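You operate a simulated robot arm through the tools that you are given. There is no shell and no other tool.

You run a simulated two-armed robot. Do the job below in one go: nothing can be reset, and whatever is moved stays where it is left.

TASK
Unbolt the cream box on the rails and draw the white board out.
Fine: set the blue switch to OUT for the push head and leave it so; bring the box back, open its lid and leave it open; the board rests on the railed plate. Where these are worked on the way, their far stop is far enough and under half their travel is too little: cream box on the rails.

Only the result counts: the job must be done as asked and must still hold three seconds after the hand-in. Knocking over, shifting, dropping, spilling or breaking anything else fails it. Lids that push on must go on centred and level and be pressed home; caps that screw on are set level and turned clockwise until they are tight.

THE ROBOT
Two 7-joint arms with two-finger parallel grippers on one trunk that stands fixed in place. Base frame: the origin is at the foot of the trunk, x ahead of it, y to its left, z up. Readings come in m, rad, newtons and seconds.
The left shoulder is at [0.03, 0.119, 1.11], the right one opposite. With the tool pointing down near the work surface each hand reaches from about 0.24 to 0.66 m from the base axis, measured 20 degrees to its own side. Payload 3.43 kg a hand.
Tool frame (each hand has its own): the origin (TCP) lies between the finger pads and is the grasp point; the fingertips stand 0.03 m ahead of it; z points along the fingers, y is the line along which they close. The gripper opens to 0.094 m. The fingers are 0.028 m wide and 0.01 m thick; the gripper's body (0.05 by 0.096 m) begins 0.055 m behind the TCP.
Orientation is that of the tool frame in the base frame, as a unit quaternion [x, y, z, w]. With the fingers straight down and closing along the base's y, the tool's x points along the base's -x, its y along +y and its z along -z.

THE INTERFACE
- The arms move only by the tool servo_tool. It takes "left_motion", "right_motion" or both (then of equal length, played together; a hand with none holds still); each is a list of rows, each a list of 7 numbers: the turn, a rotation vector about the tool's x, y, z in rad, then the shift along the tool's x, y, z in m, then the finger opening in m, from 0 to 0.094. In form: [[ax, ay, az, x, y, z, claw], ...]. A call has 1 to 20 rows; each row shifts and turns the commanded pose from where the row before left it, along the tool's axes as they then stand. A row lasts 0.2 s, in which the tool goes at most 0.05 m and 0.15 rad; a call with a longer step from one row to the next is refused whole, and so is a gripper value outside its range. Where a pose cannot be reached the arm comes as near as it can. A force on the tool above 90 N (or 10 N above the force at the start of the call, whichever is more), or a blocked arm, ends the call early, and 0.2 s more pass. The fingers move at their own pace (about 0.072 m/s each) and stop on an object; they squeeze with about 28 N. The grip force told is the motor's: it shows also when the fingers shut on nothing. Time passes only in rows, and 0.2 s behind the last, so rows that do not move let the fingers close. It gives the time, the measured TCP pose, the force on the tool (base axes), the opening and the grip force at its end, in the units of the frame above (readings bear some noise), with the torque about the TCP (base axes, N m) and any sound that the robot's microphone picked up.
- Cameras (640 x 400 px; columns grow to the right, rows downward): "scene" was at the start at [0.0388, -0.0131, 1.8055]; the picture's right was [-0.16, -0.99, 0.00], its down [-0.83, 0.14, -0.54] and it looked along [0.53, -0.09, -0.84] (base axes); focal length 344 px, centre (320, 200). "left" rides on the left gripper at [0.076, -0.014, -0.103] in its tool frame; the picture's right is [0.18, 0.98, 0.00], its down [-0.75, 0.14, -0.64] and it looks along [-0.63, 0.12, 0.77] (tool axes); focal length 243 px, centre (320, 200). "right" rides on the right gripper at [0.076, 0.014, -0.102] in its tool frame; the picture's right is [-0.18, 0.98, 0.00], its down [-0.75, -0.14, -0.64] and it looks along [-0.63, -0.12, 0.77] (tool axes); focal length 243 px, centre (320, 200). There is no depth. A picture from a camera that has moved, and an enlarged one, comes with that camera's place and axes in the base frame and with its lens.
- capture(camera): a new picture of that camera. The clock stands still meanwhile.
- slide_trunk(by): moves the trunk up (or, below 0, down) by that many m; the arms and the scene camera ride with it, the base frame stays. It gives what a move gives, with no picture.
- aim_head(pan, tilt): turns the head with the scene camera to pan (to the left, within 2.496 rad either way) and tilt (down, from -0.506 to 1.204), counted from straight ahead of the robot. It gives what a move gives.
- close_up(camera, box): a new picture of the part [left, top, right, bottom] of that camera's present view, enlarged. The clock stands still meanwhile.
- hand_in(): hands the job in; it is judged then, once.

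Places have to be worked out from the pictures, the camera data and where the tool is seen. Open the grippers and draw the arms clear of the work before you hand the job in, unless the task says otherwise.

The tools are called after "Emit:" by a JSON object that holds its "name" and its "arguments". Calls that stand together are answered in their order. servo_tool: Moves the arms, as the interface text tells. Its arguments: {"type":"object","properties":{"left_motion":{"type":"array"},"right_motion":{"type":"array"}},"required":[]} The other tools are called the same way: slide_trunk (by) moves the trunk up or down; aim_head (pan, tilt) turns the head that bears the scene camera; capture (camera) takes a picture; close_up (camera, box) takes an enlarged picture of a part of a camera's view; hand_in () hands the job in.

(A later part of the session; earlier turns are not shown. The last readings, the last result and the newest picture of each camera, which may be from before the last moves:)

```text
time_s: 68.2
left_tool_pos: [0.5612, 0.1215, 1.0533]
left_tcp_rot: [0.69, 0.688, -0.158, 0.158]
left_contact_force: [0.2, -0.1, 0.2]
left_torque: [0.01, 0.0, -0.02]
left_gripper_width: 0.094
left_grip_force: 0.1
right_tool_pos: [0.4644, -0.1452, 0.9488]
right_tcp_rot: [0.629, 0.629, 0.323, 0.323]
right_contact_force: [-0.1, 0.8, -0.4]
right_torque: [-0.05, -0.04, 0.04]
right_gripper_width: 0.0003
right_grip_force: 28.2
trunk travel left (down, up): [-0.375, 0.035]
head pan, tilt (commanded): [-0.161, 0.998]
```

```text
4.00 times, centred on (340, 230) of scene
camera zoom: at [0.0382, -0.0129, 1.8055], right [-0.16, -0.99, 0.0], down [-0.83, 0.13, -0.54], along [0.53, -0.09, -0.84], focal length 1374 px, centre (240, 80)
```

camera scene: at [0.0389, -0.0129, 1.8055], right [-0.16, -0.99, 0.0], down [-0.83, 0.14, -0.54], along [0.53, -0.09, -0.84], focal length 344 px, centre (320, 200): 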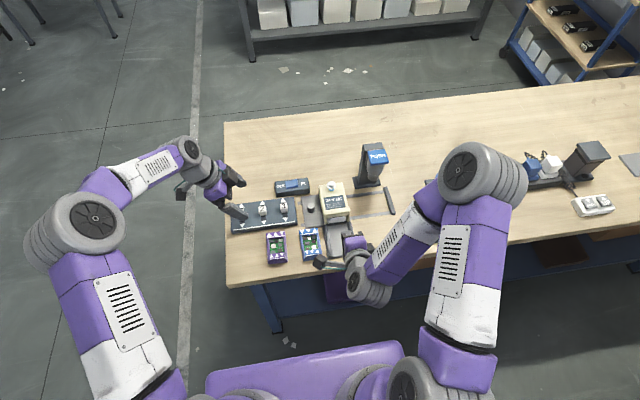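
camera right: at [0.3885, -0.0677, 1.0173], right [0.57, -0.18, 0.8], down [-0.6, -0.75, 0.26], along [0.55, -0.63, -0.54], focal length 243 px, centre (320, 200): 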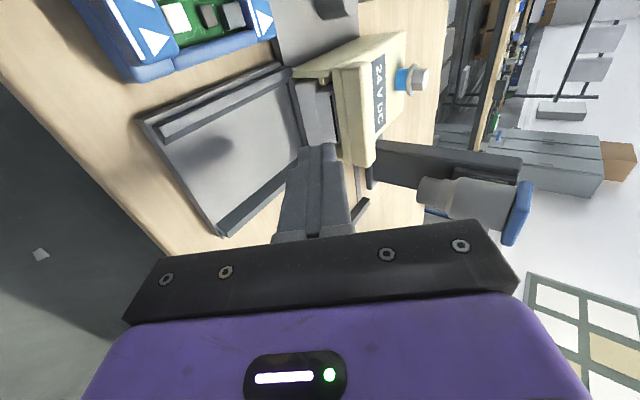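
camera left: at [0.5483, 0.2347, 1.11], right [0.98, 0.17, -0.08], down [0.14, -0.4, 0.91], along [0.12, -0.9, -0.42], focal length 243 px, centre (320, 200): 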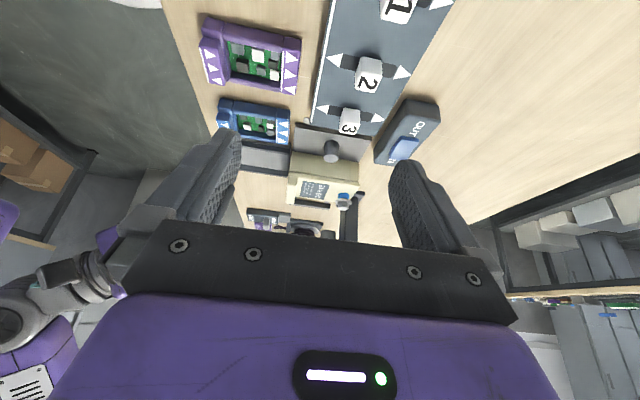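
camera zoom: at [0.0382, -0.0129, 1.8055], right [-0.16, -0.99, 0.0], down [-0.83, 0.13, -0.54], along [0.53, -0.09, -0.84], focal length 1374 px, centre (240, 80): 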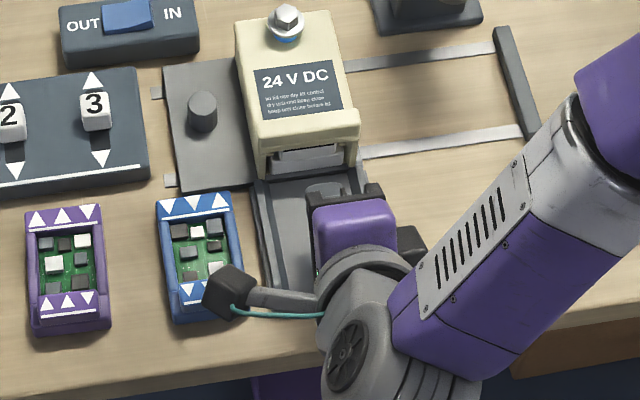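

The shut fingertips are in line with the box's front opening. I advance 4.5 cm along the fingers toward the space under the lid edge and check.

Emit:
{"name": "servo_tool", "arguments": {"right_motion": [[0, 0, 0, 0, -0.0005, 0.015, 0.0], [0, 0, 0, 0, -0.0005, 0.015, 0.0], [0, 0, 0, 0, 0, 0.015, 0.0], [0, 0, 0, 0, 0, 0, 0.0]]}}

Emit:
{"name": "close_up", "arguments": {"camera": "right", "box": [260, 60, 420, 180]}}

Emit:
{"name": "close_up", "arguments": {"camera": "left", "box": [250, 140, 350, 210]}}

Emit:
{"name": "close_up", "arguments": {"camera": "scene", "box": [315, 195, 365, 235]}}

```text
time_s: 69.2
left_tool_pos: [0.5628, 0.1206, 1.0534]
left_tcp_rot: [0.69, 0.688, -0.157, 0.158]
left_contact_force: [-0.6, 1.3, 1.4]
left_torque: [-0.03, 0.01, 0.0]
left_gripper_width: 0.0941
left_grip_force: 0.0
right_tool_pos: [0.502, -0.145, 0.9208]
right_tcp_rot: [0.629, 0.629, 0.323, 0.324]
right_contact_force: [0.3, -0.8, -0.1]
right_torque: [0.0, -0.01, -0.01]
right_gripper_width: 0.0
right_grip_force: 28.2
trunk travel left (down, up): [-0.375, 0.035]
head pan, tilt (commanded): [-0.161, 0.998]
```

```text
3.33 times, centred on (340, 120) of right
camera zoom: at [0.4251, -0.0682, 0.9904], right [0.57, -0.18, 0.8], down [-0.6, -0.75, 0.26], along [0.55, -0.63, -0.54], focal length 809 px, centre (253, 467)
```

zoom: 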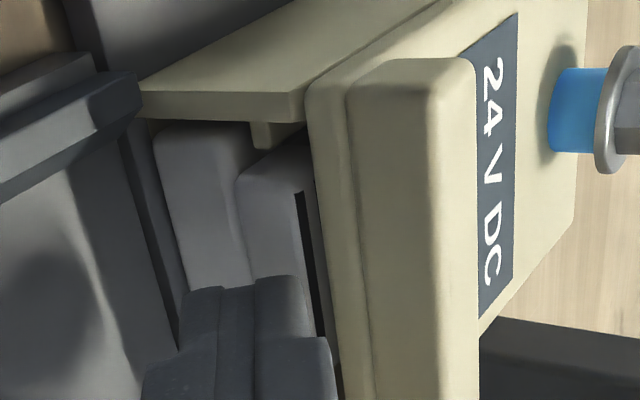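

```text
5.71 times, centred on (300, 175) of left
camera zoom: at [0.548, 0.2346, 1.1102], right [0.98, 0.17, -0.08], down [0.14, -0.4, 0.91], along [0.12, -0.9, -0.42], focal length 1386 px, centre (434, 343)
```

zoom: 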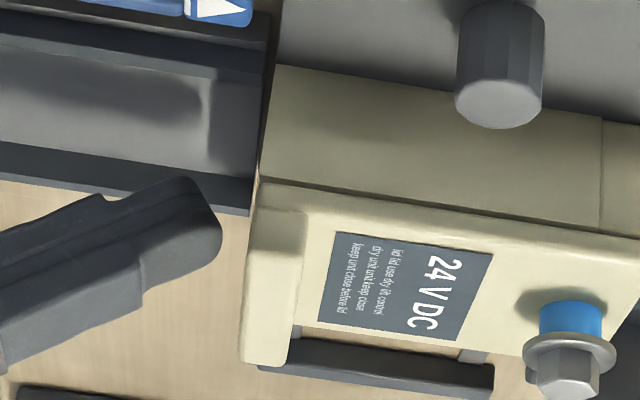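

```text
10.00 times, centred on (340, 215) of scene
camera zoom: at [0.0385, -0.013, 1.8055], right [-0.16, -0.99, 0.0], down [-0.83, 0.14, -0.54], along [0.53, -0.09, -0.84], focal length 3436 px, centre (120, 50)
```

zoom: 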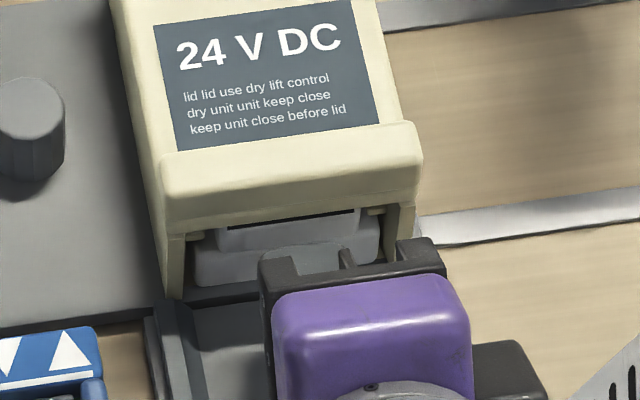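

The view is good: tips are about 1 cm short of the lid edge, pointing under it. I advance 12 mm more and check contact force.

Emit:
{"name": "servo_tool", "arguments": {"right_motion": [[0, 0, 0, 0, 0, 0.006, 0.0], [0, 0, 0, 0, 0, 0.006, 0.0], [0, 0, 0, 0, 0, 0, 0.0]]}}

Emit:
{"name": "close_up", "arguments": {"camera": "right", "box": [260, 60, 420, 180]}}

Emit:
{"name": "close_up", "arguments": {"camera": "left", "box": [250, 140, 350, 210]}}

```text
time_s: 70.0
left_tool_pos: [0.5625, 0.1217, 1.0526]
left_tcp_rot: [0.689, 0.689, -0.157, 0.157]
left_contact_force: [0.2, -0.2, 0.0]
left_torque: [0.02, 0.0, 0.0]
left_gripper_width: 0.0943
left_grip_force: 0.1
right_tool_pos: [0.5107, -0.1443, 0.9133]
right_tcp_rot: [0.629, 0.629, 0.323, 0.323]
right_contact_force: [-0.1, -0.5, -0.2]
right_torque: [0.0, -0.01, 0.02]
right_gripper_width: 0.0001
right_grip_force: 28.0
trunk travel left (down, up): [-0.375, 0.035]
head pan, tilt (commanded): [-0.161, 0.998]
```

```text
3.33 times, centred on (340, 120) of right
camera zoom: at [0.4339, -0.0685, 0.9826], right [0.57, -0.18, 0.8], down [-0.6, -0.75, 0.26], along [0.55, -0.63, -0.54], focal length 809 px, centre (253, 467)
```

zoom: 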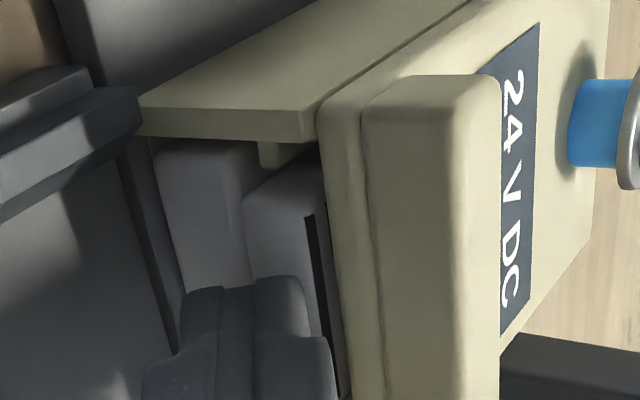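

```text
5.71 times, centred on (300, 175) of left
camera zoom: at [0.5482, 0.2346, 1.1101], right [0.98, 0.17, -0.08], down [0.14, -0.4, 0.91], along [0.12, -0.9, -0.42], focal length 1386 px, centre (434, 343)
```

zoom: 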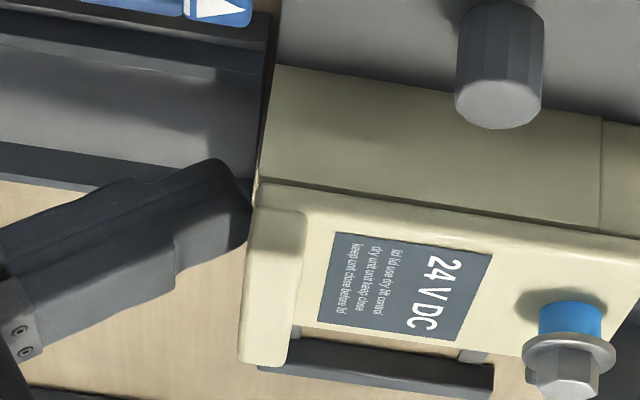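

No contact yet; the tip corner is just at the lid's front plane. I advance another 6 mm, then lift a few millimetres to take up contact under the lid edge.

Emit:
{"name": "servo_tool", "arguments": {"right_motion": [[0, 0, 0, 0, 0.0005, 0.004, 0.0], [0, 0, 0, 0, 0.0005, 0.003, 0.0], [0, 0, 0, 0, 0.0024, -0.0017, 0.0], [0, 0, 0, 0, 0.0024, -0.0017, 0.0], [0, 0, 0, 0, 0, 0, 0.0]]}}

Emit:
{"name": "close_up", "arguments": {"camera": "right", "box": [260, 60, 420, 180]}}

Emit:
{"name": "close_up", "arguments": {"camera": "left", "box": [250, 140, 350, 210]}}

```text
time_s: 71.2
left_tool_pos: [0.5588, 0.1215, 1.0538]
left_tcp_rot: [0.69, 0.689, -0.156, 0.159]
left_contact_force: [0.2, 0.1, 0.7]
left_torque: [-0.03, 0.01, 0.04]
left_gripper_width: 0.094
left_grip_force: 0.0
right_tool_pos: [0.5128, -0.1452, 0.9137]
right_tcp_rot: [0.63, 0.63, 0.322, 0.32]
right_contact_force: [-29.3, -2.2, 0.2]
right_torque: [0.0, 0.28, -0.09]
right_gripper_width: 0.0
right_grip_force: 28.2
trunk travel left (down, up): [-0.375, 0.035]
head pan, tilt (commanded): [-0.161, 0.998]
```

```text
3.33 times, centred on (340, 120) of right
camera zoom: at [0.4373, -0.0686, 0.9843], right [0.58, -0.19, 0.8], down [-0.6, -0.75, 0.26], along [0.55, -0.63, -0.55], focal length 809 px, centre (253, 467)
```

zoom: 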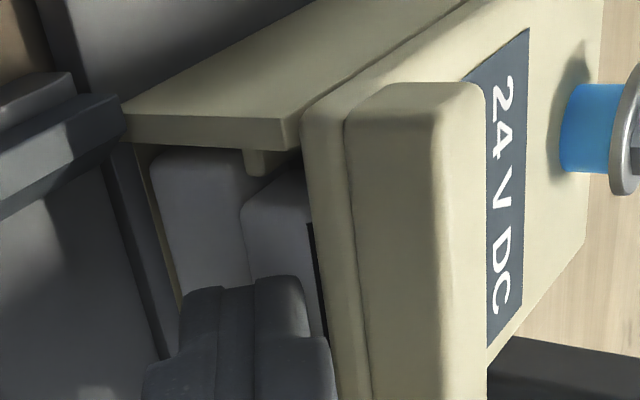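

```text
5.71 times, centred on (300, 175) of left
camera zoom: at [0.5454, 0.2343, 1.1116], right [0.98, 0.17, -0.08], down [0.14, -0.4, 0.91], along [0.12, -0.9, -0.42], focal length 1386 px, centre (434, 343)
```

zoom: 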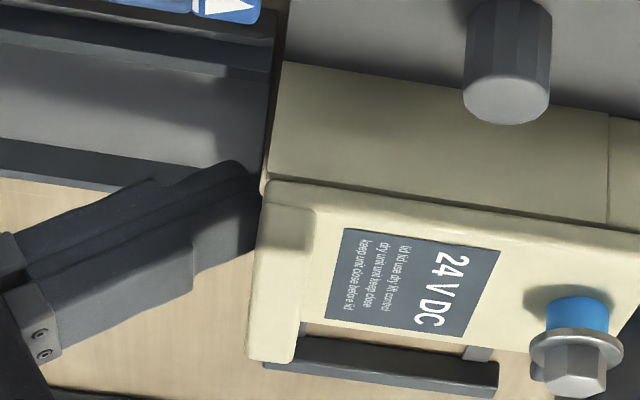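

I met a 29 N push-back in −x (tips against the board's cap front), not under the lid. I back off and study the lid's edges closely to learn where it really hinges.

Emit:
{"name": "servo_tool", "arguments": {"right_motion": [[0, 0, 0, 0, 0, -0.02, 0.0], [0, 0, 0, 0, 0, -0.03, 0.0], [0, 0, 0, 0, 0.02, -0.03, 0.0], [0, 0, 0, 0, 0.02, -0.03, 0.0], [0, 0, 0, 0, 0, 0, 0.0]]}}

Emit:
{"name": "close_up", "arguments": {"camera": "left", "box": [284, 148, 316, 172]}}

Emit:
{"name": "close_up", "arguments": {"camera": "left", "box": [335, 155, 375, 200]}}

Emit:
{"name": "close_up", "arguments": {"camera": "right", "box": [260, 40, 400, 150]}}

```text
time_s: 72.4
left_tool_pos: [0.5642, 0.1213, 1.0516]
left_tcp_rot: [0.69, 0.689, -0.159, 0.156]
left_contact_force: [0.3, 1.0, -0.4]
left_torque: [-0.02, 0.01, 0.03]
left_gripper_width: 0.094
left_grip_force: 0.0
right_tool_pos: [0.4502, -0.1448, 1.0132]
right_tcp_rot: [0.629, 0.629, 0.324, 0.323]
right_contact_force: [-1.2, 0.1, 0.1]
right_torque: [0.01, 0.02, -0.01]
right_gripper_width: 0.0002
right_grip_force: 28.0
trunk travel left (down, up): [-0.375, 0.035]
head pan, tilt (commanded): [-0.161, 0.998]
```

```text
16.00 times, centred on (300, 160) of left
camera zoom: at [0.5494, 0.2344, 1.1094], right [0.98, 0.17, -0.08], down [0.14, -0.4, 0.91], along [0.12, -0.9, -0.42], focal length 3882 px, centre (640, 840)
```

zoom: 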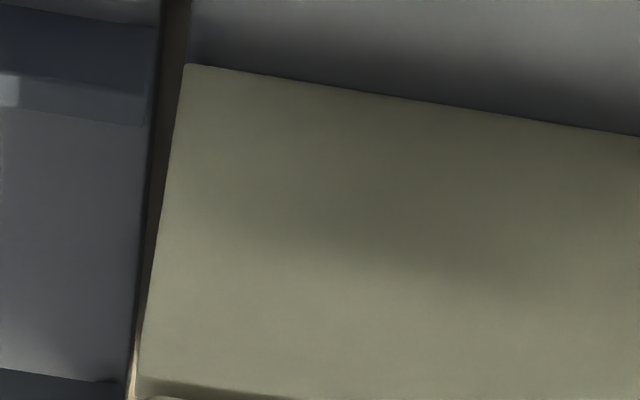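

```text
8.89 times, centred on (355, 178) of left
camera zoom: at [0.5494, 0.2344, 1.1094], right [0.98, 0.17, -0.08], down [0.14, -0.4, 0.91], along [0.12, -0.9, -0.42], focal length 2157 px, centre (9, 400)
```

zoom: 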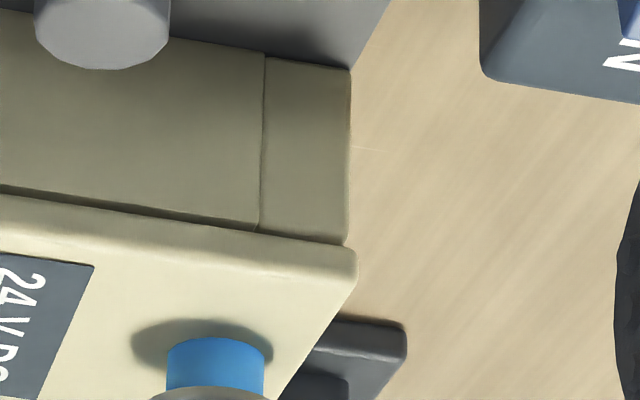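

```text
3.64 times, centred on (330, 95) of right
camera zoom: at [0.3742, -0.0683, 1.0817], right [0.57, -0.18, 0.8], down [-0.6, -0.75, 0.26], along [0.55, -0.63, -0.54], focal length 882 px, centre (284, 582)
```

zoom: 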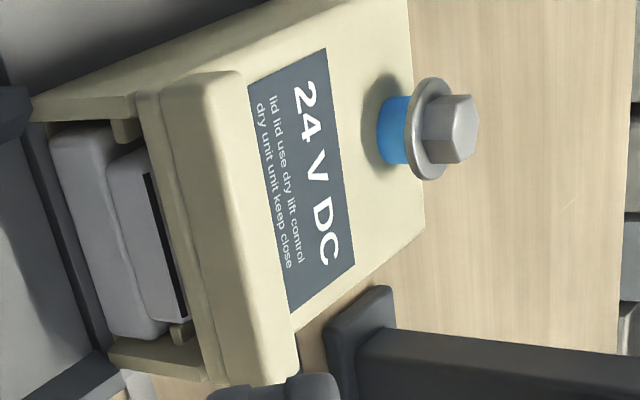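

The side view shows the rear block is taller than the side walls, so the lid surely hinges at the rear; it's just held stiffly. I re-enter under the lid's front edge, staying just short of the board's cap.

Emit:
{"name": "servo_tool", "arguments": {"right_motion": [[0, 0, 0, 0, -0.0235, 0.03, 0.0], [0, 0, 0, 0, -0.0235, 0.03, 0.0], [0, 0, 0, 0, 0, 0.025, 0.0], [0, 0, 0, 0, 0, 0.0155, 0.0], [0, 0, 0, 0, 0, 0.008, 0.0], [0, 0, 0, 0, 0, 0, 0.0]]}}

Emit:
{"name": "close_up", "arguments": {"camera": "right", "box": [260, 60, 420, 180]}}

Emit:
{"name": "close_up", "arguments": {"camera": "left", "box": [250, 140, 350, 210]}}

```text
time_s: 73.8
left_tool_pos: [0.5618, 0.1224, 1.052]
left_tcp_rot: [0.69, 0.688, -0.159, 0.158]
left_contact_force: [-0.9, 0.9, -0.3]
left_torque: [0.02, -0.02, -0.01]
left_gripper_width: 0.0939
left_grip_force: 0.1
right_tool_pos: [0.5114, -0.144, 0.9102]
right_tcp_rot: [0.629, 0.629, 0.323, 0.323]
right_contact_force: [-3.4, 0.6, 2.1]
right_torque: [0.01, -0.06, 0.02]
right_gripper_width: 0.0
right_grip_force: 27.6
trunk travel left (down, up): [-0.375, 0.035]
head pan, tilt (commanded): [-0.161, 0.998]
```

```text
3.33 times, centred on (340, 120) of right
camera zoom: at [0.4358, -0.0676, 0.9791], right [0.57, -0.18, 0.8], down [-0.6, -0.75, 0.26], along [0.55, -0.63, -0.54], focal length 809 px, centre (253, 467)
```

zoom: 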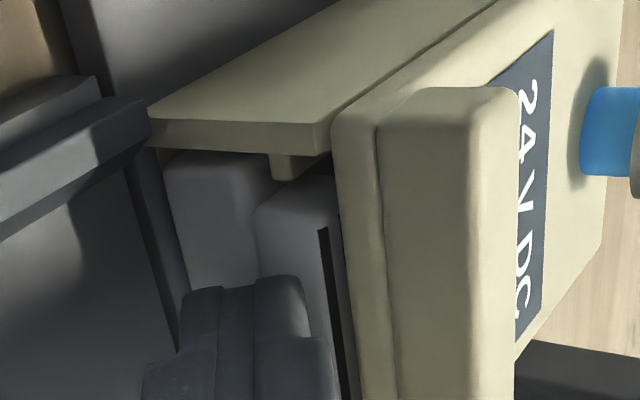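

```text
5.71 times, centred on (300, 175) of left
camera zoom: at [0.5479, 0.2346, 1.1103], right [0.98, 0.17, -0.08], down [0.14, -0.4, 0.91], along [0.12, -0.9, -0.42], focal length 1386 px, centre (434, 343)
```

zoom: 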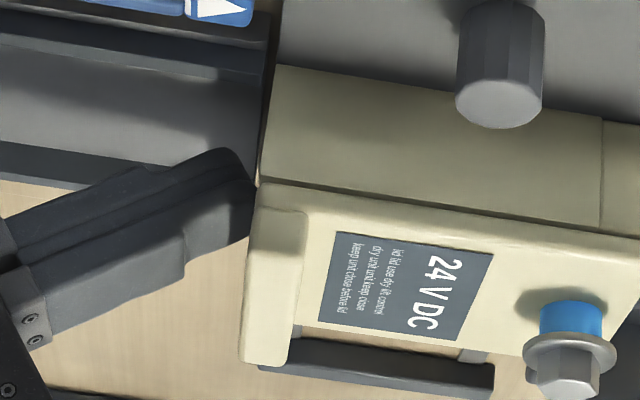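

The fingertips just touch the cap (3 N) with their upper edge below the lid. I now lift straight up 12 mm in small steps and see whether the lid follows.

Emit:
{"name": "servo_tool", "arguments": {"right_motion": [[0, 0, 0, 0, 0.0024, -0.0017, 0.0], [0, 0, 0, 0, 0.0024, -0.0017, 0.0], [0, 0, 0, 0, 0.0024, -0.0017, 0.0], [0, 0, 0, 0, 0.0024, -0.0017, 0.0], [0, 0, 0, 0, 0, 0, 0.0]]}}

Emit:
{"name": "close_up", "arguments": {"camera": "right", "box": [260, 60, 420, 180]}}

Emit:
{"name": "close_up", "arguments": {"camera": "left", "box": [250, 140, 350, 210]}}

```text
time_s: 75.0
left_tool_pos: [0.5635, 0.1205, 1.0513]
left_tcp_rot: [0.69, 0.689, -0.158, 0.158]
left_contact_force: [0.2, 0.3, -0.2]
left_torque: [0.0, 0.04, -0.02]
left_gripper_width: 0.094
left_grip_force: 0.0
right_tool_pos: [0.5096, -0.1442, 0.9212]
right_tcp_rot: [0.63, 0.629, 0.322, 0.321]
right_contact_force: [-0.6, 1.2, -14.3]
right_torque: [-0.21, 0.43, 0.0]
right_gripper_width: 0.0001
right_grip_force: 28.1
trunk travel left (down, up): [-0.375, 0.035]
head pan, tilt (commanded): [-0.161, 0.998]
```

```text
3.33 times, centred on (340, 120) of right
camera zoom: at [0.4347, -0.0678, 0.9907], right [0.58, -0.19, 0.8], down [-0.6, -0.75, 0.26], along [0.55, -0.63, -0.55], focal length 809 px, centre (253, 467)
```

zoom: 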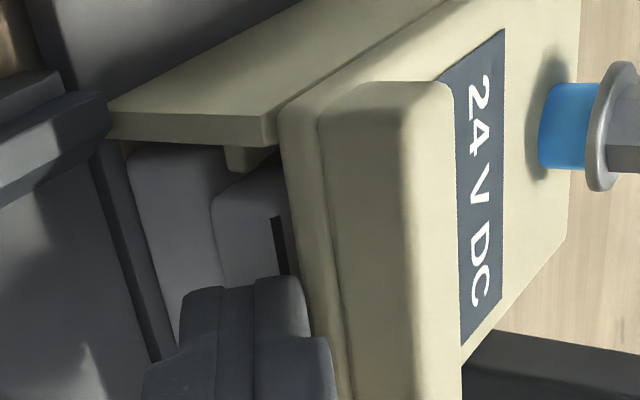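

```text
5.71 times, centred on (300, 175) of left
camera zoom: at [0.549, 0.2345, 1.1095], right [0.98, 0.17, -0.08], down [0.14, -0.4, 0.91], along [0.12, -0.9, -0.42], focal length 1386 px, centre (434, 343)
```

zoom: 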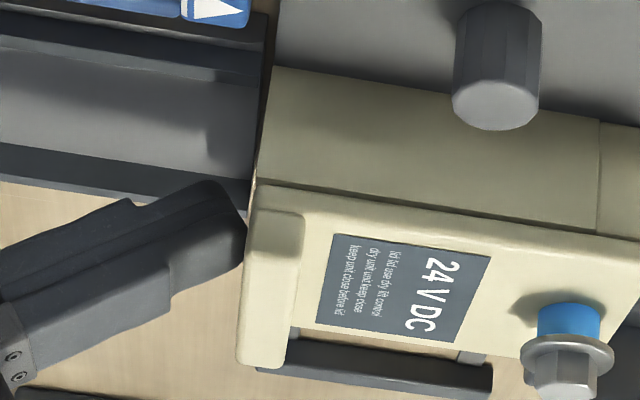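

Now there's 14 N of upward contact under the lid edge. I shift 4 mm forward for more overlap and lift a further 6 mm.

Emit:
{"name": "servo_tool", "arguments": {"right_motion": [[0, 0, 0, 0, 0.0023, 0.0033, 0.0], [0, 0, 0, 0, 0.0024, -0.0017, 0.0], [0, 0, 0, 0, 0.0024, -0.0017, 0.0], [0, 0, 0, 0, 0, 0, 0.0]]}}

Emit:
{"name": "close_up", "arguments": {"camera": "right", "box": [260, 60, 420, 180]}}

Emit:
{"name": "close_up", "arguments": {"camera": "left", "box": [250, 140, 350, 210]}}

```text
time_s: 76.0
left_tool_pos: [0.5605, 0.1214, 1.0541]
left_tcp_rot: [0.69, 0.689, -0.158, 0.158]
left_contact_force: [0.5, 0.4, -0.8]
left_torque: [-0.04, -0.01, 0.05]
left_gripper_width: 0.0941
left_grip_force: 0.1
right_tool_pos: [0.5171, -0.1417, 0.9344]
right_tcp_rot: [0.626, 0.627, 0.329, 0.328]
right_contact_force: [-1.0, -0.4, 0.3]
right_torque: [-0.03, -0.04, 0.0]
right_gripper_width: 0.0
right_grip_force: 28.1
trunk travel left (down, up): [-0.375, 0.035]
head pan, tilt (commanded): [-0.161, 0.998]
```

```text
3.33 times, centred on (340, 120) of right
camera zoom: at [0.4401, -0.0658, 1.0021], right [0.56, -0.18, 0.81], down [-0.61, -0.75, 0.25], along [0.56, -0.63, -0.53], focal length 809 px, centre (253, 467)
```

zoom: 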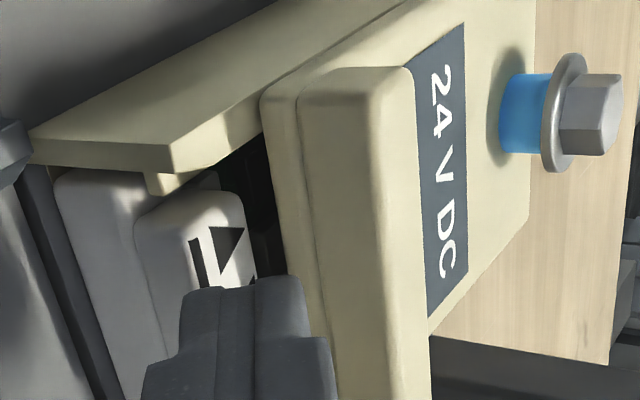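

```text
5.71 times, centred on (300, 175) of left
camera zoom: at [0.5466, 0.2351, 1.1114], right [0.98, 0.17, -0.08], down [0.14, -0.4, 0.91], along [0.12, -0.9, -0.42], focal length 1386 px, centre (434, 343)
```

zoom: 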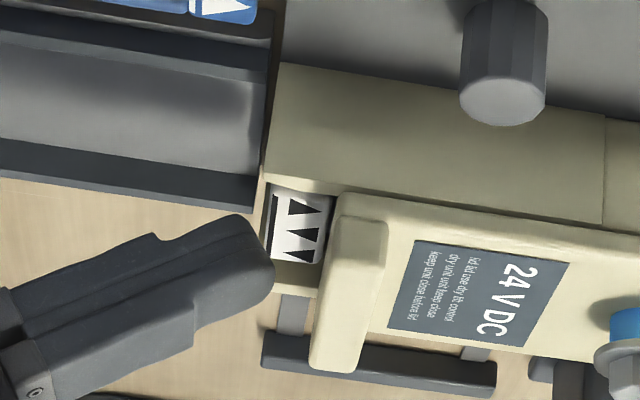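

The lid moved: it slides rearward (+x) rather than hinging—about 2 cm now, revealing the white module's arrows. I raise 3 mm to clear the cap and push the lip further back.

Emit:
{"name": "servo_tool", "arguments": {"right_motion": [[0, 0, 0, 0, 0.0024, -0.0017, 0.0], [0, 0, 0, 0, 0.0058, 0.0081, 0.0], [0, 0, 0, 0, 0.0058, 0.0081, 0.0], [0, 0, 0, 0, 0.0058, 0.0081, 0.0], [0, 0, 0, 0, 0, 0, 0.0]]}}

Emit:
{"name": "close_up", "arguments": {"camera": "right", "box": [240, 40, 440, 180]}}

Emit:
{"name": "close_up", "arguments": {"camera": "left", "box": [250, 130, 390, 220]}}

```text
time_s: 77.2
left_tool_pos: [0.5621, 0.1215, 1.0527]
left_tcp_rot: [0.69, 0.689, -0.158, 0.158]
left_contact_force: [-0.6, 0.4, -0.1]
left_torque: [0.02, -0.03, 0.01]
left_gripper_width: 0.0942
left_grip_force: 0.1
right_tool_pos: [0.5452, -0.1459, 0.9314]
right_tcp_rot: [0.628, 0.629, 0.323, 0.325]
right_contact_force: [-1.2, -0.8, -0.6]
right_torque: [-0.01, 0.02, 0.04]
right_gripper_width: 0.0
right_grip_force: 28.3
trunk travel left (down, up): [-0.375, 0.035]
head pan, tilt (commanded): [-0.161, 0.998]
```

```text
2.86 times, centred on (340, 110) of right
camera zoom: at [0.4696, -0.0685, 1.0001], right [0.57, -0.18, 0.8], down [-0.6, -0.75, 0.26], along [0.55, -0.63, -0.54], focal length 693 px, centre (263, 457)
```

zoom: 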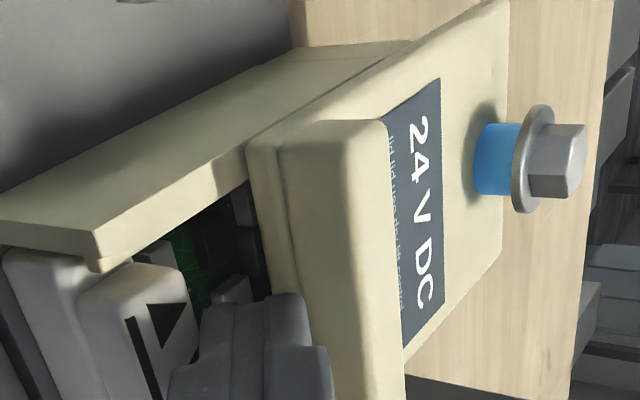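

```text
4.44 times, centred on (320, 175) of left
camera zoom: at [0.5478, 0.2345, 1.1103], right [0.98, 0.17, -0.08], down [0.14, -0.4, 0.91], along [0.12, -0.9, -0.42], focal length 1078 px, centre (320, 311)
```

zoom: 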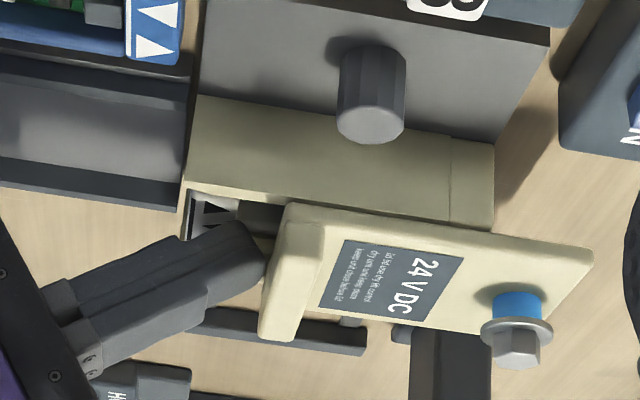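

The lid glides back easily (≈1 N). I keep pushing it rearward another 5 cm, watching for its stop.

Emit:
{"name": "servo_tool", "arguments": {"right_motion": [[0, 0, 0, 0, 0.0074, 0.007, 0.0], [0, 0, 0, 0, 0.0058, 0.0081, 0.0], [0, 0, 0, 0, 0.0058, 0.0081, 0.0], [0, 0, 0, 0, 0.0058, 0.0081, 0.0], [0, 0, 0, 0, 0.0058, 0.0081, 0.0], [0, 0, 0, 0, 0, 0, 0.0]]}}

Emit:
{"name": "close_up", "arguments": {"camera": "right", "box": [240, 40, 440, 180]}}

Emit:
{"name": "close_up", "arguments": {"camera": "left", "box": [250, 130, 410, 230]}}

```text
time_s: 78.6
left_tool_pos: [0.5628, 0.1205, 1.052]
left_tcp_rot: [0.69, 0.689, -0.158, 0.158]
left_contact_force: [-0.1, -0.9, -0.1]
left_torque: [-0.01, 0.01, -0.01]
left_gripper_width: 0.0939
left_grip_force: 0.1
right_tool_pos: [0.5952, -0.1442, 0.9348]
right_tcp_rot: [0.628, 0.629, 0.323, 0.323]
right_contact_force: [-0.5, -0.3, 0.3]
right_torque: [0.0, -0.03, -0.02]
right_gripper_width: 0.0
right_grip_force: 28.0
trunk travel left (down, up): [-0.375, 0.035]
head pan, tilt (commanded): [-0.161, 0.998]
```

```text
2.86 times, centred on (340, 110) of right
camera zoom: at [0.5199, -0.0672, 1.0036], right [0.57, -0.18, 0.8], down [-0.6, -0.75, 0.26], along [0.55, -0.63, -0.54], focal length 693 px, centre (263, 457)
```

zoom: 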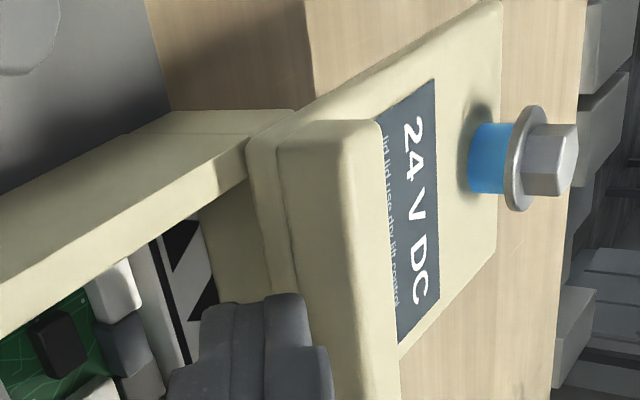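

```text
4.00 times, centred on (330, 180) of left
camera zoom: at [0.5482, 0.2346, 1.1101], right [0.98, 0.17, -0.08], down [0.14, -0.4, 0.91], along [0.12, -0.9, -0.42], focal length 970 px, centre (280, 280)
```

zoom: 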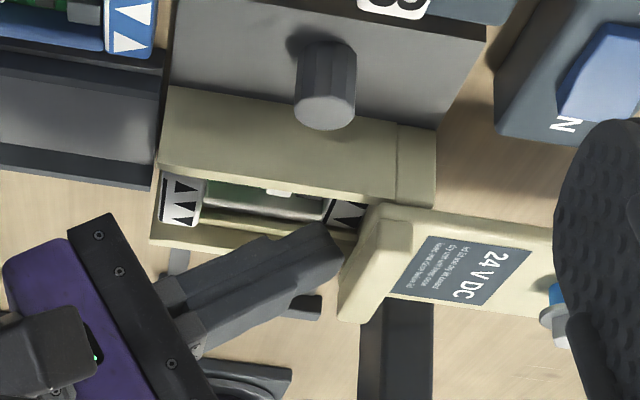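

The board is now uncovered and the lid stays level on its guide. I push on slowly until I feel its far stop.

Emit:
{"name": "servo_tool", "arguments": {"right_motion": [[0, 0, 0, 0, 0.0047, 0.0065, 0.0], [0, 0, 0, 0, 0.0047, 0.0065, 0.0], [0, 0, 0, 0, 0, 0, 0.0]]}}

Emit:
{"name": "close_up", "arguments": {"camera": "left", "box": [250, 130, 410, 230]}}

```text
time_s: 79.4
left_tool_pos: [0.5559, 0.1213, 1.0555]
left_tcp_rot: [0.689, 0.689, -0.154, 0.162]
left_contact_force: [0.0, -0.3, 0.5]
left_torque: [-0.02, 0.0, -0.03]
left_gripper_width: 0.0941
left_grip_force: 0.1
right_tool_pos: [0.6017, -0.1446, 0.9326]
right_tcp_rot: [0.629, 0.63, 0.323, 0.321]
right_contact_force: [-55.1, -4.6, 20.2]
right_torque: [-0.08, -0.06, -0.21]
right_gripper_width: 0.0001
right_grip_force: 27.6
trunk travel left (down, up): [-0.375, 0.035]
head pan, tilt (commanded): [-0.161, 0.998]
```

```text
4.00 times, centred on (330, 180) of left
camera zoom: at [0.5412, 0.2345, 1.1141], right [0.98, 0.17, -0.07], down [0.13, -0.4, 0.91], along [0.12, -0.9, -0.42], focal length 970 px, centre (280, 280)
```

zoom: 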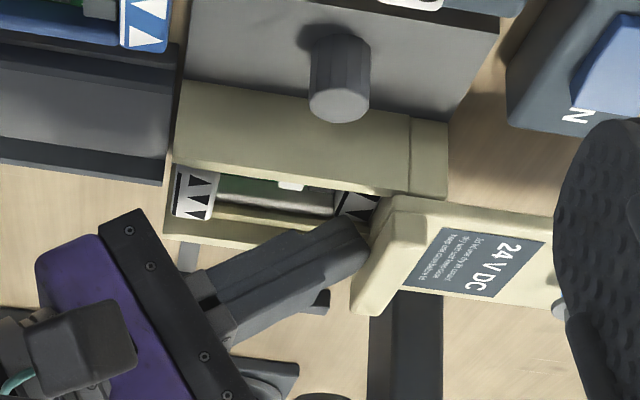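

The −55 N reaction shows the lid has hit its far stop. I withdraw the fingers back and up, then inspect.

Emit:
{"name": "servo_tool", "arguments": {"right_motion": [[0, 0, 0, 0, -0.0058, -0.0081, 0.0], [0, 0, 0, 0, -0.0, -0.012, 0.0], [0, 0, 0, 0, 0.016, -0.02, 0.0], [0, 0, 0, 0, 0.02, -0.03, 0.0], [0, 0, 0, 0, 0.01, -0.045, 0.0], [0, 0, 0, 0, 0.01, -0.045, 0.0], [0, 0, 0, 0, 0, 0, 0.0]]}}

Emit:
{"name": "capture", "arguments": {"camera": "left"}}

Emit:
{"name": "close_up", "arguments": {"camera": "left", "box": [250, 130, 410, 230]}}

Emit:
{"name": "close_up", "arguments": {"camera": "scene", "box": [290, 150, 390, 260]}}

Emit:
{"name": "close_up", "arguments": {"camera": "right", "box": [220, 0, 440, 160]}}

```text
time_s: 81.0
left_tool_pos: [0.5633, 0.1209, 1.0504]
left_tcp_rot: [0.69, 0.689, -0.158, 0.157]
left_contact_force: [0.0, -0.6, -0.2]
left_torque: [-0.01, 0.01, 0.0]
left_gripper_width: 0.0943
left_grip_force: 0.1
right_tool_pos: [0.5099, -0.1496, 1.0649]
right_tcp_rot: [0.629, 0.628, 0.322, 0.324]
right_contact_force: [0.2, -1.4, -0.4]
right_torque: [-0.01, 0.01, -0.02]
right_gripper_width: 0.0
right_grip_force: 28.5
trunk travel left (down, up): [-0.375, 0.035]
head pan, tilt (commanded): [-0.161, 0.998]
```

```text
taken
camera left: at [0.5488, 0.2343, 1.1098], right [0.98, 0.17, -0.08], down [0.14, -0.4, 0.91], along [0.12, -0.9, -0.42], focal length 243 px, centre (320, 200)
```

left: 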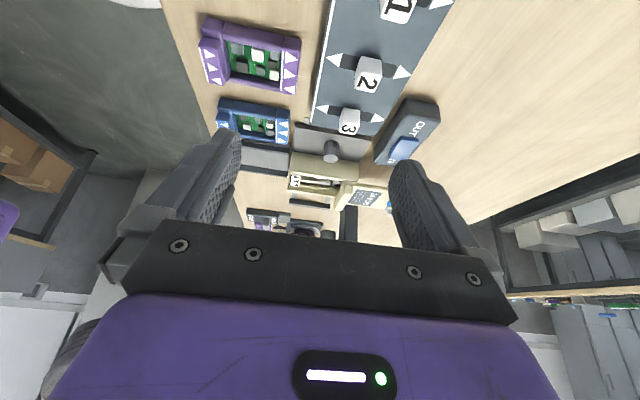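

```text
4.00 times, centred on (330, 180) of left
camera zoom: at [0.5488, 0.2343, 1.1098], right [0.98, 0.17, -0.08], down [0.14, -0.4, 0.91], along [0.12, -0.9, -0.42], focal length 970 px, centre (280, 280)
```

zoom: 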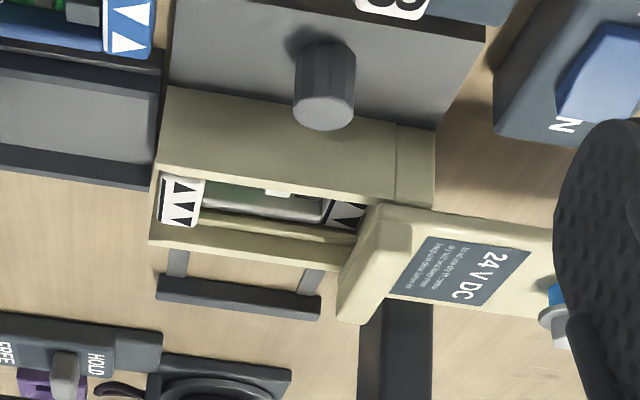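

```text
3.64 times, centred on (340, 205) of scene
camera zoom: at [0.0397, -0.0135, 1.8054], right [-0.16, -0.99, 0.0], down [-0.83, 0.14, -0.54], along [0.53, -0.09, -0.84], focal length 1250 px, centre (247, 182)
```

zoom: 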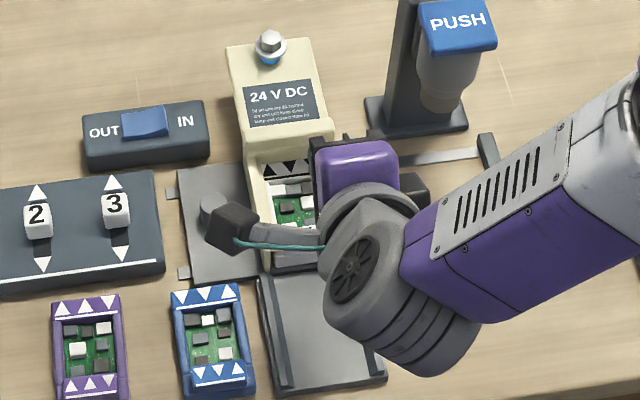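

```text
2.50 times, centred on (330, 80) of right
camera zoom: at [0.4345, -0.0729, 1.1342], right [0.57, -0.19, 0.8], down [-0.6, -0.75, 0.26], along [0.55, -0.63, -0.54], focal length 606 px, centre (295, 500)
```

zoom: 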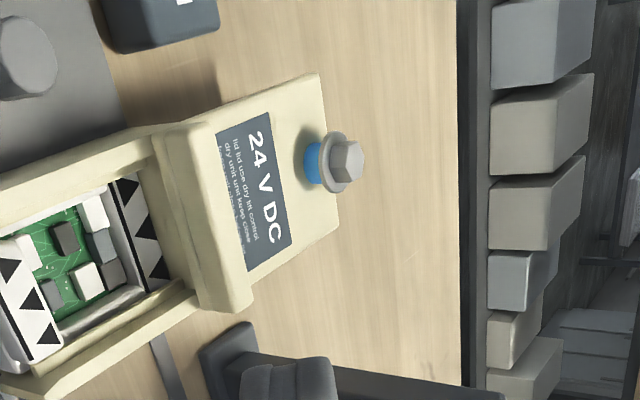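

The lid stays open on its own. Next is the board: I turn the right hand upright (fingers closing along x) above the board's front cap for a close look.

Emit:
{"name": "servo_tool", "arguments": {"right_motion": [[0.15, 0, 0, 0, 0, 0, 0.0], [0.15, 0, 0, 0, 0, 0, 0.0], [0.15, 0, 0, 0, 0, 0, 0.03], [0.15, 0, 0, 0, 0, 0, 0.06], [0.15, 0, 0, 0, 0, 0, 0.06], [0.15, 0, 0, 0, 0, 0, 0.06], [0.05, 0, 0, 0, 0, 0, 0.06], [0, 0, 0, 0, 0, 0, 0.06]]}}

Emit:
{"name": "capture", "arguments": {"camera": "right"}}

Emit:
{"name": "close_up", "arguments": {"camera": "right", "box": [260, 0, 460, 130]}}

Emit:
{"name": "close_up", "arguments": {"camera": "scene", "box": [300, 180, 370, 260]}}

```text
time_s: 82.8
left_tool_pos: [0.5625, 0.122, 1.0514]
left_tcp_rot: [0.689, 0.689, -0.158, 0.158]
left_contact_force: [-0.1, -0.6, -0.1]
left_torque: [0.0, -0.02, -0.01]
left_gripper_width: 0.0941
left_grip_force: 0.1
right_tool_pos: [0.5095, -0.1442, 1.0677]
right_tcp_rot: [0.707, 0.707, 0.0, 0.0]
right_contact_force: [-0.6, 0.5, 0.3]
right_torque: [0.03, 0.01, 0.01]
right_gripper_width: 0.0602
right_grip_force: 0.1
trunk travel left (down, up): [-0.375, 0.035]
head pan, tilt (commanded): [-0.161, 0.998]
```

```text
taken
camera right: at [0.5232, -0.0682, 1.168], right [0.98, -0.18, 0.0], down [-0.14, -0.75, 0.64], along [-0.12, -0.63, -0.77], focal length 243 px, centre (320, 200)
```

right: 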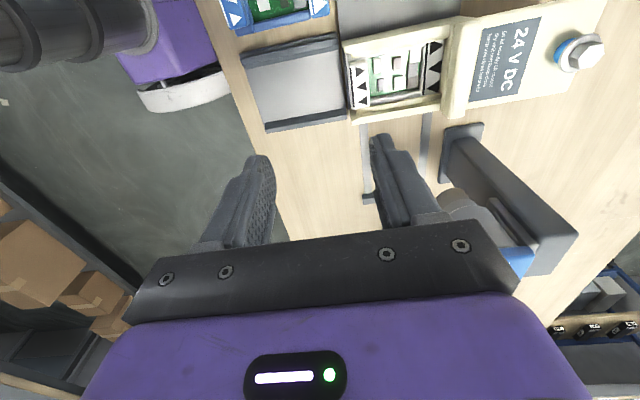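

```text
3.08 times, centred on (360, 65) of right
camera zoom: at [0.5232, -0.0682, 1.168], right [0.98, -0.18, 0.0], down [-0.14, -0.75, 0.64], along [-0.12, -0.63, -0.77], focal length 746 px, centre (197, 615)
```

zoom: 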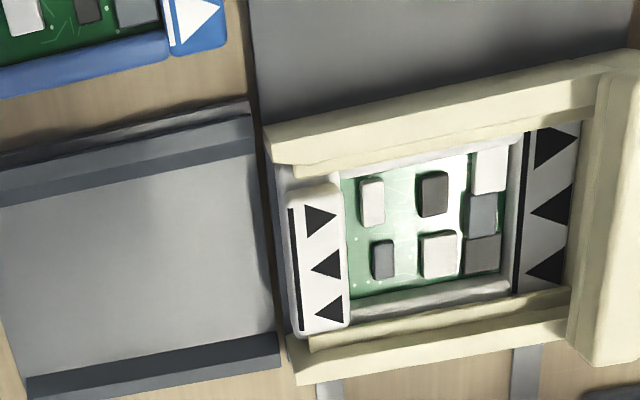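

```text
5.00 times, centred on (335, 220) of scene
camera zoom: at [0.0389, -0.0125, 1.8055], right [-0.16, -0.99, 0.0], down [-0.83, 0.13, -0.54], along [0.53, -0.09, -0.84], focal length 1718 px, centre (245, 100)
```

zoom: 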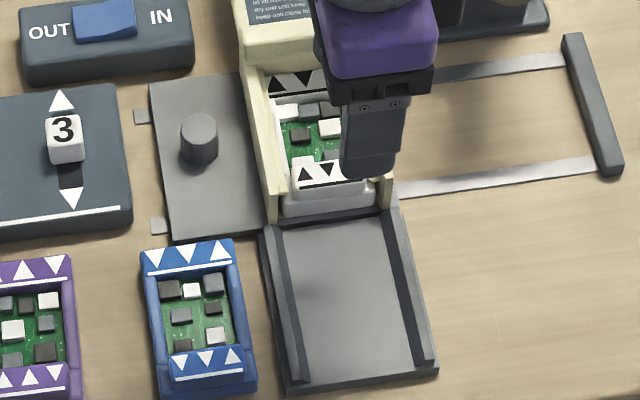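

The white board is plainly visible: its front cap spans x≈0.5425–0.559, y≈−0.1655…−0.123, top z≈0.902. I move above it with the fingers opened to 26 mm, to straddle the cap front-to-back.

Emit:
{"name": "servo_tool", "arguments": {"right_motion": [[0, 0, 0, 0, 0.0205, 0.02, 0.026], [0, 0, 0, 0, 0.0205, 0.025, 0.026], [0, 0, 0, 0, 0, 0.03, 0.026], [0, 0, 0, 0, 0, 0.03, 0.026], [0, 0, 0, 0, 0, 0, 0.026]]}}

Emit:
{"name": "close_up", "arguments": {"camera": "right", "box": [220, 30, 440, 180]}}

Emit:
{"name": "close_up", "arguments": {"camera": "left", "box": [260, 130, 380, 220]}}

```text
time_s: 84.0
left_tool_pos: [0.5627, 0.1219, 1.0527]
left_tcp_rot: [0.69, 0.689, -0.158, 0.157]
left_contact_force: [-1.1, -0.3, -0.6]
left_torque: [-0.02, 0.02, 0.0]
left_gripper_width: 0.094
left_grip_force: 0.1
right_tool_pos: [0.5502, -0.1476, 0.9628]
right_tcp_rot: [0.708, 0.707, 0.0, 0.0]
right_contact_force: [0.0, -0.3, -0.2]
right_torque: [-0.01, 0.0, -0.01]
right_gripper_width: 0.026
right_grip_force: 0.0
trunk travel left (down, up): [-0.375, 0.035]
head pan, tilt (commanded): [-0.161, 0.998]
```

```text
2.67 times, centred on (330, 105) of right
camera zoom: at [0.5644, -0.0703, 1.0634], right [0.98, -0.18, 0.0], down [-0.14, -0.75, 0.64], along [-0.12, -0.63, -0.77], focal length 647 px, centre (293, 453)
```

zoom: 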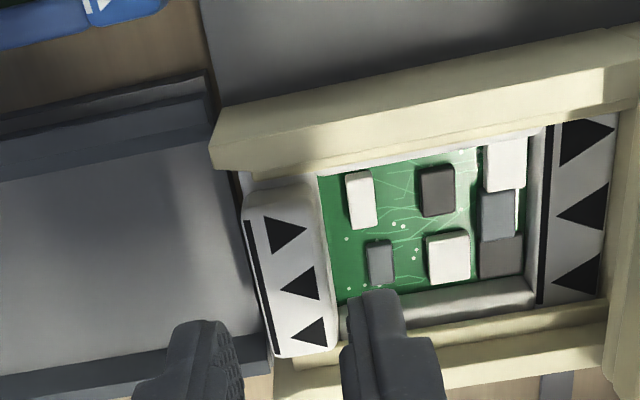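

```text
4.44 times, centred on (320, 175) of left
camera zoom: at [0.5479, 0.2347, 1.1102], right [0.98, 0.17, -0.08], down [0.14, -0.4, 0.91], along [0.12, -0.9, -0.42], focal length 1078 px, centre (320, 311)
```

zoom: 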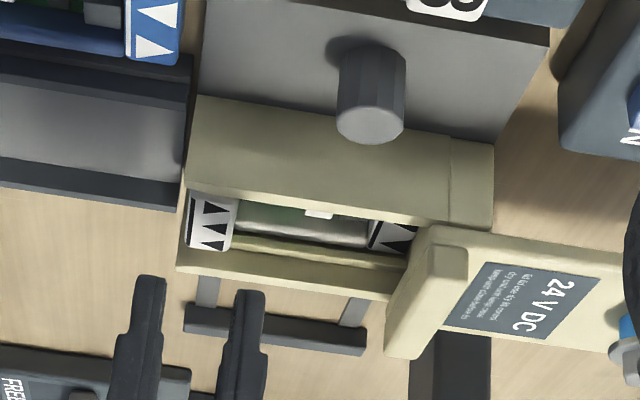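

Aligned: the cap centre is at (0.551, −0.144). I shift 3.5 mm in y, lower so the tips straddle the cap (tips at z≈0.895, above the chips), and close.

Emit:
{"name": "servo_tool", "arguments": {"right_motion": [[0, 0, 0, 0.0035, 0.0008, 0.018, 0.026], [0, 0, 0, 0, 0, 0.014, 0.026], [0, 0, 0, 0, 0, 0.005, 0.026], [0, 0, 0, 0, 0, 0, 0.026]]}}

Emit:
{"name": "close_up", "arguments": {"camera": "right", "box": [220, 30, 440, 200]}}

Emit:
{"name": "close_up", "arguments": {"camera": "left", "box": [260, 140, 360, 220]}}

```text
time_s: 85.0
left_tool_pos: [0.5633, 0.1193, 1.0527]
left_tcp_rot: [0.689, 0.69, -0.157, 0.158]
left_contact_force: [0.5, 0.5, -0.5]
left_torque: [-0.02, 0.0, -0.02]
left_gripper_width: 0.0941
left_grip_force: 0.1
right_tool_pos: [0.5522, -0.1424, 0.926]
right_tcp_rot: [0.708, 0.706, 0.0, 0.0]
right_contact_force: [0.1, 0.2, 0.9]
right_torque: [-0.01, -0.03, 0.0]
right_gripper_width: 0.026
right_grip_force: 0.0
trunk travel left (down, up): [-0.375, 0.035]
head pan, tilt (commanded): [-0.161, 0.998]
```

```text
2.35 times, centred on (330, 115) of right
camera zoom: at [0.5657, -0.0659, 1.0267], right [0.98, -0.18, 0.0], down [-0.14, -0.75, 0.64], along [-0.12, -0.63, -0.77], focal length 571 px, centre (296, 400)
```

zoom: 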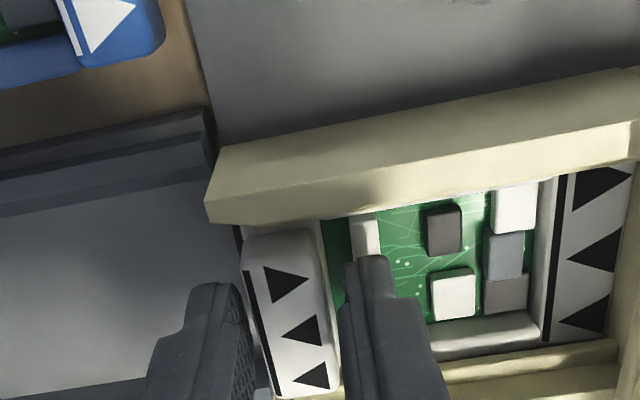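

```text
5.00 times, centred on (310, 180) of left
camera zoom: at [0.5482, 0.2345, 1.1101], right [0.98, 0.17, -0.08], down [0.14, -0.4, 0.91], along [0.12, -0.9, -0.42], focal length 1213 px, centre (370, 300)
```

zoom: 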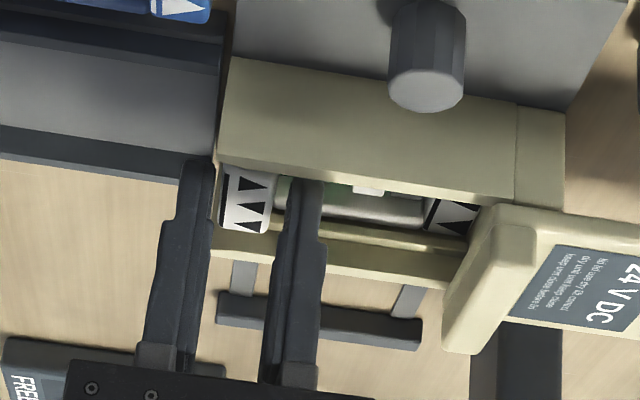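

The fingers straddle the cap without contact. I close on it.

Emit:
{"name": "servo_tool", "arguments": {"right_motion": [[0, 0, 0, 0, 0, 0, 0.015], [0, 0, 0, 0, 0, 0, 0.01], [0, 0, 0, 0, 0, 0, 0.01], [0, 0, 0, 0, 0, 0, 0.01]]}}

Emit:
{"name": "close_up", "arguments": {"camera": "right", "box": [220, 30, 440, 200]}}

```text
time_s: 86.0
left_tool_pos: [0.5627, 0.1208, 1.0527]
left_tcp_rot: [0.69, 0.689, -0.158, 0.158]
left_contact_force: [0.3, 0.7, 0.9]
left_torque: [0.02, 0.01, -0.04]
left_gripper_width: 0.0938
left_grip_force: 0.0
right_tool_pos: [0.5507, -0.1425, 0.926]
right_tcp_rot: [0.706, 0.708, -0.001, 0.0]
right_contact_force: [-7.9, -0.5, -0.4]
right_torque: [-0.04, 0.3, -0.01]
right_gripper_width: 0.0186
right_grip_force: 28.4
trunk travel left (down, up): [-0.375, 0.035]
head pan, tilt (commanded): [-0.161, 0.998]
```

```text
2.35 times, centred on (330, 115) of right
camera zoom: at [0.5646, -0.0658, 1.0265], right [0.98, -0.18, 0.0], down [-0.14, -0.75, 0.64], along [-0.12, -0.63, -0.77], focal length 571 px, centre (296, 400)
```

zoom: 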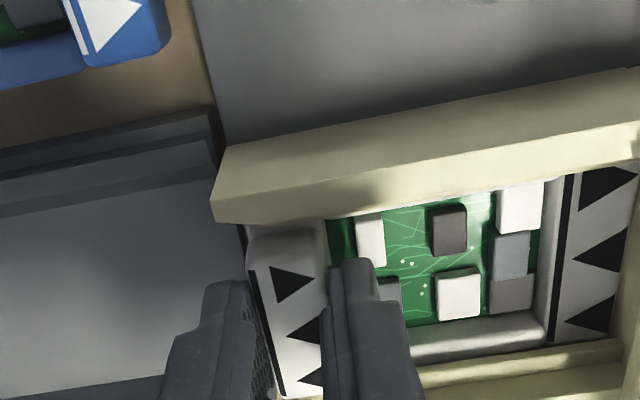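

Cap gripped at 18.6 mm. I draw it 3 cm toward −x and check that the board follows.

Emit:
{"name": "servo_tool", "arguments": {"right_motion": [[0, 0, 0, 0, -0.005, 0, 0.01], [0, 0, 0, 0, -0.008, 0, 0.01], [0, 0, 0, 0, -0.008, 0, 0.01], [0, 0, 0, 0, -0.009, 0, 0.01], [0, 0, 0, 0, 0, 0, 0.01]]}}

Emit:
{"name": "close_up", "arguments": {"camera": "right", "box": [220, 10, 460, 200]}}

Emit:
{"name": "close_up", "arguments": {"camera": "left", "box": [240, 130, 380, 220]}}

```text
time_s: 87.2
left_tool_pos: [0.5621, 0.1213, 1.0532]
left_tcp_rot: [0.69, 0.688, -0.157, 0.157]
left_contact_force: [1.0, -0.5, 0.3]
left_torque: [-0.03, 0.0, -0.02]
left_gripper_width: 0.0939
left_grip_force: 0.0
right_tool_pos: [0.5222, -0.1409, 0.9255]
right_tcp_rot: [0.708, 0.706, 0.001, 0.0]
right_contact_force: [0.2, -0.4, 4.5]
right_torque: [-0.1, 0.02, 0.0]
right_gripper_width: 0.0185
right_grip_force: 28.0
trunk travel left (down, up): [-0.375, 0.035]
head pan, tilt (commanded): [-0.161, 0.998]
```

```text
2.11 times, centred on (340, 105) of right
camera zoom: at [0.5351, -0.0644, 1.0264], right [0.98, -0.19, 0.0], down [-0.14, -0.75, 0.64], along [-0.12, -0.63, -0.77], focal length 511 px, centre (278, 400)
```

zoom: 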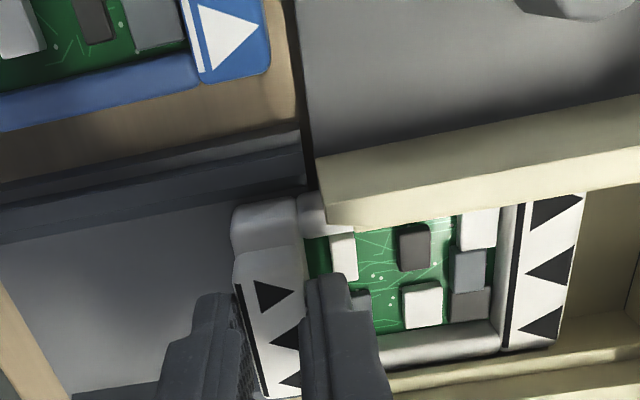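

```text
4.44 times, centred on (310, 175) of left
camera zoom: at [0.548, 0.2347, 1.1102], right [0.98, 0.17, -0.08], down [0.14, -0.4, 0.91], along [0.12, -0.9, -0.42], focal length 1078 px, centre (364, 311)
```

zoom: 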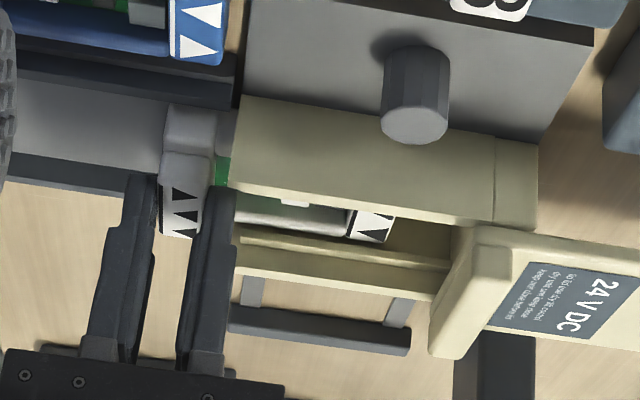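

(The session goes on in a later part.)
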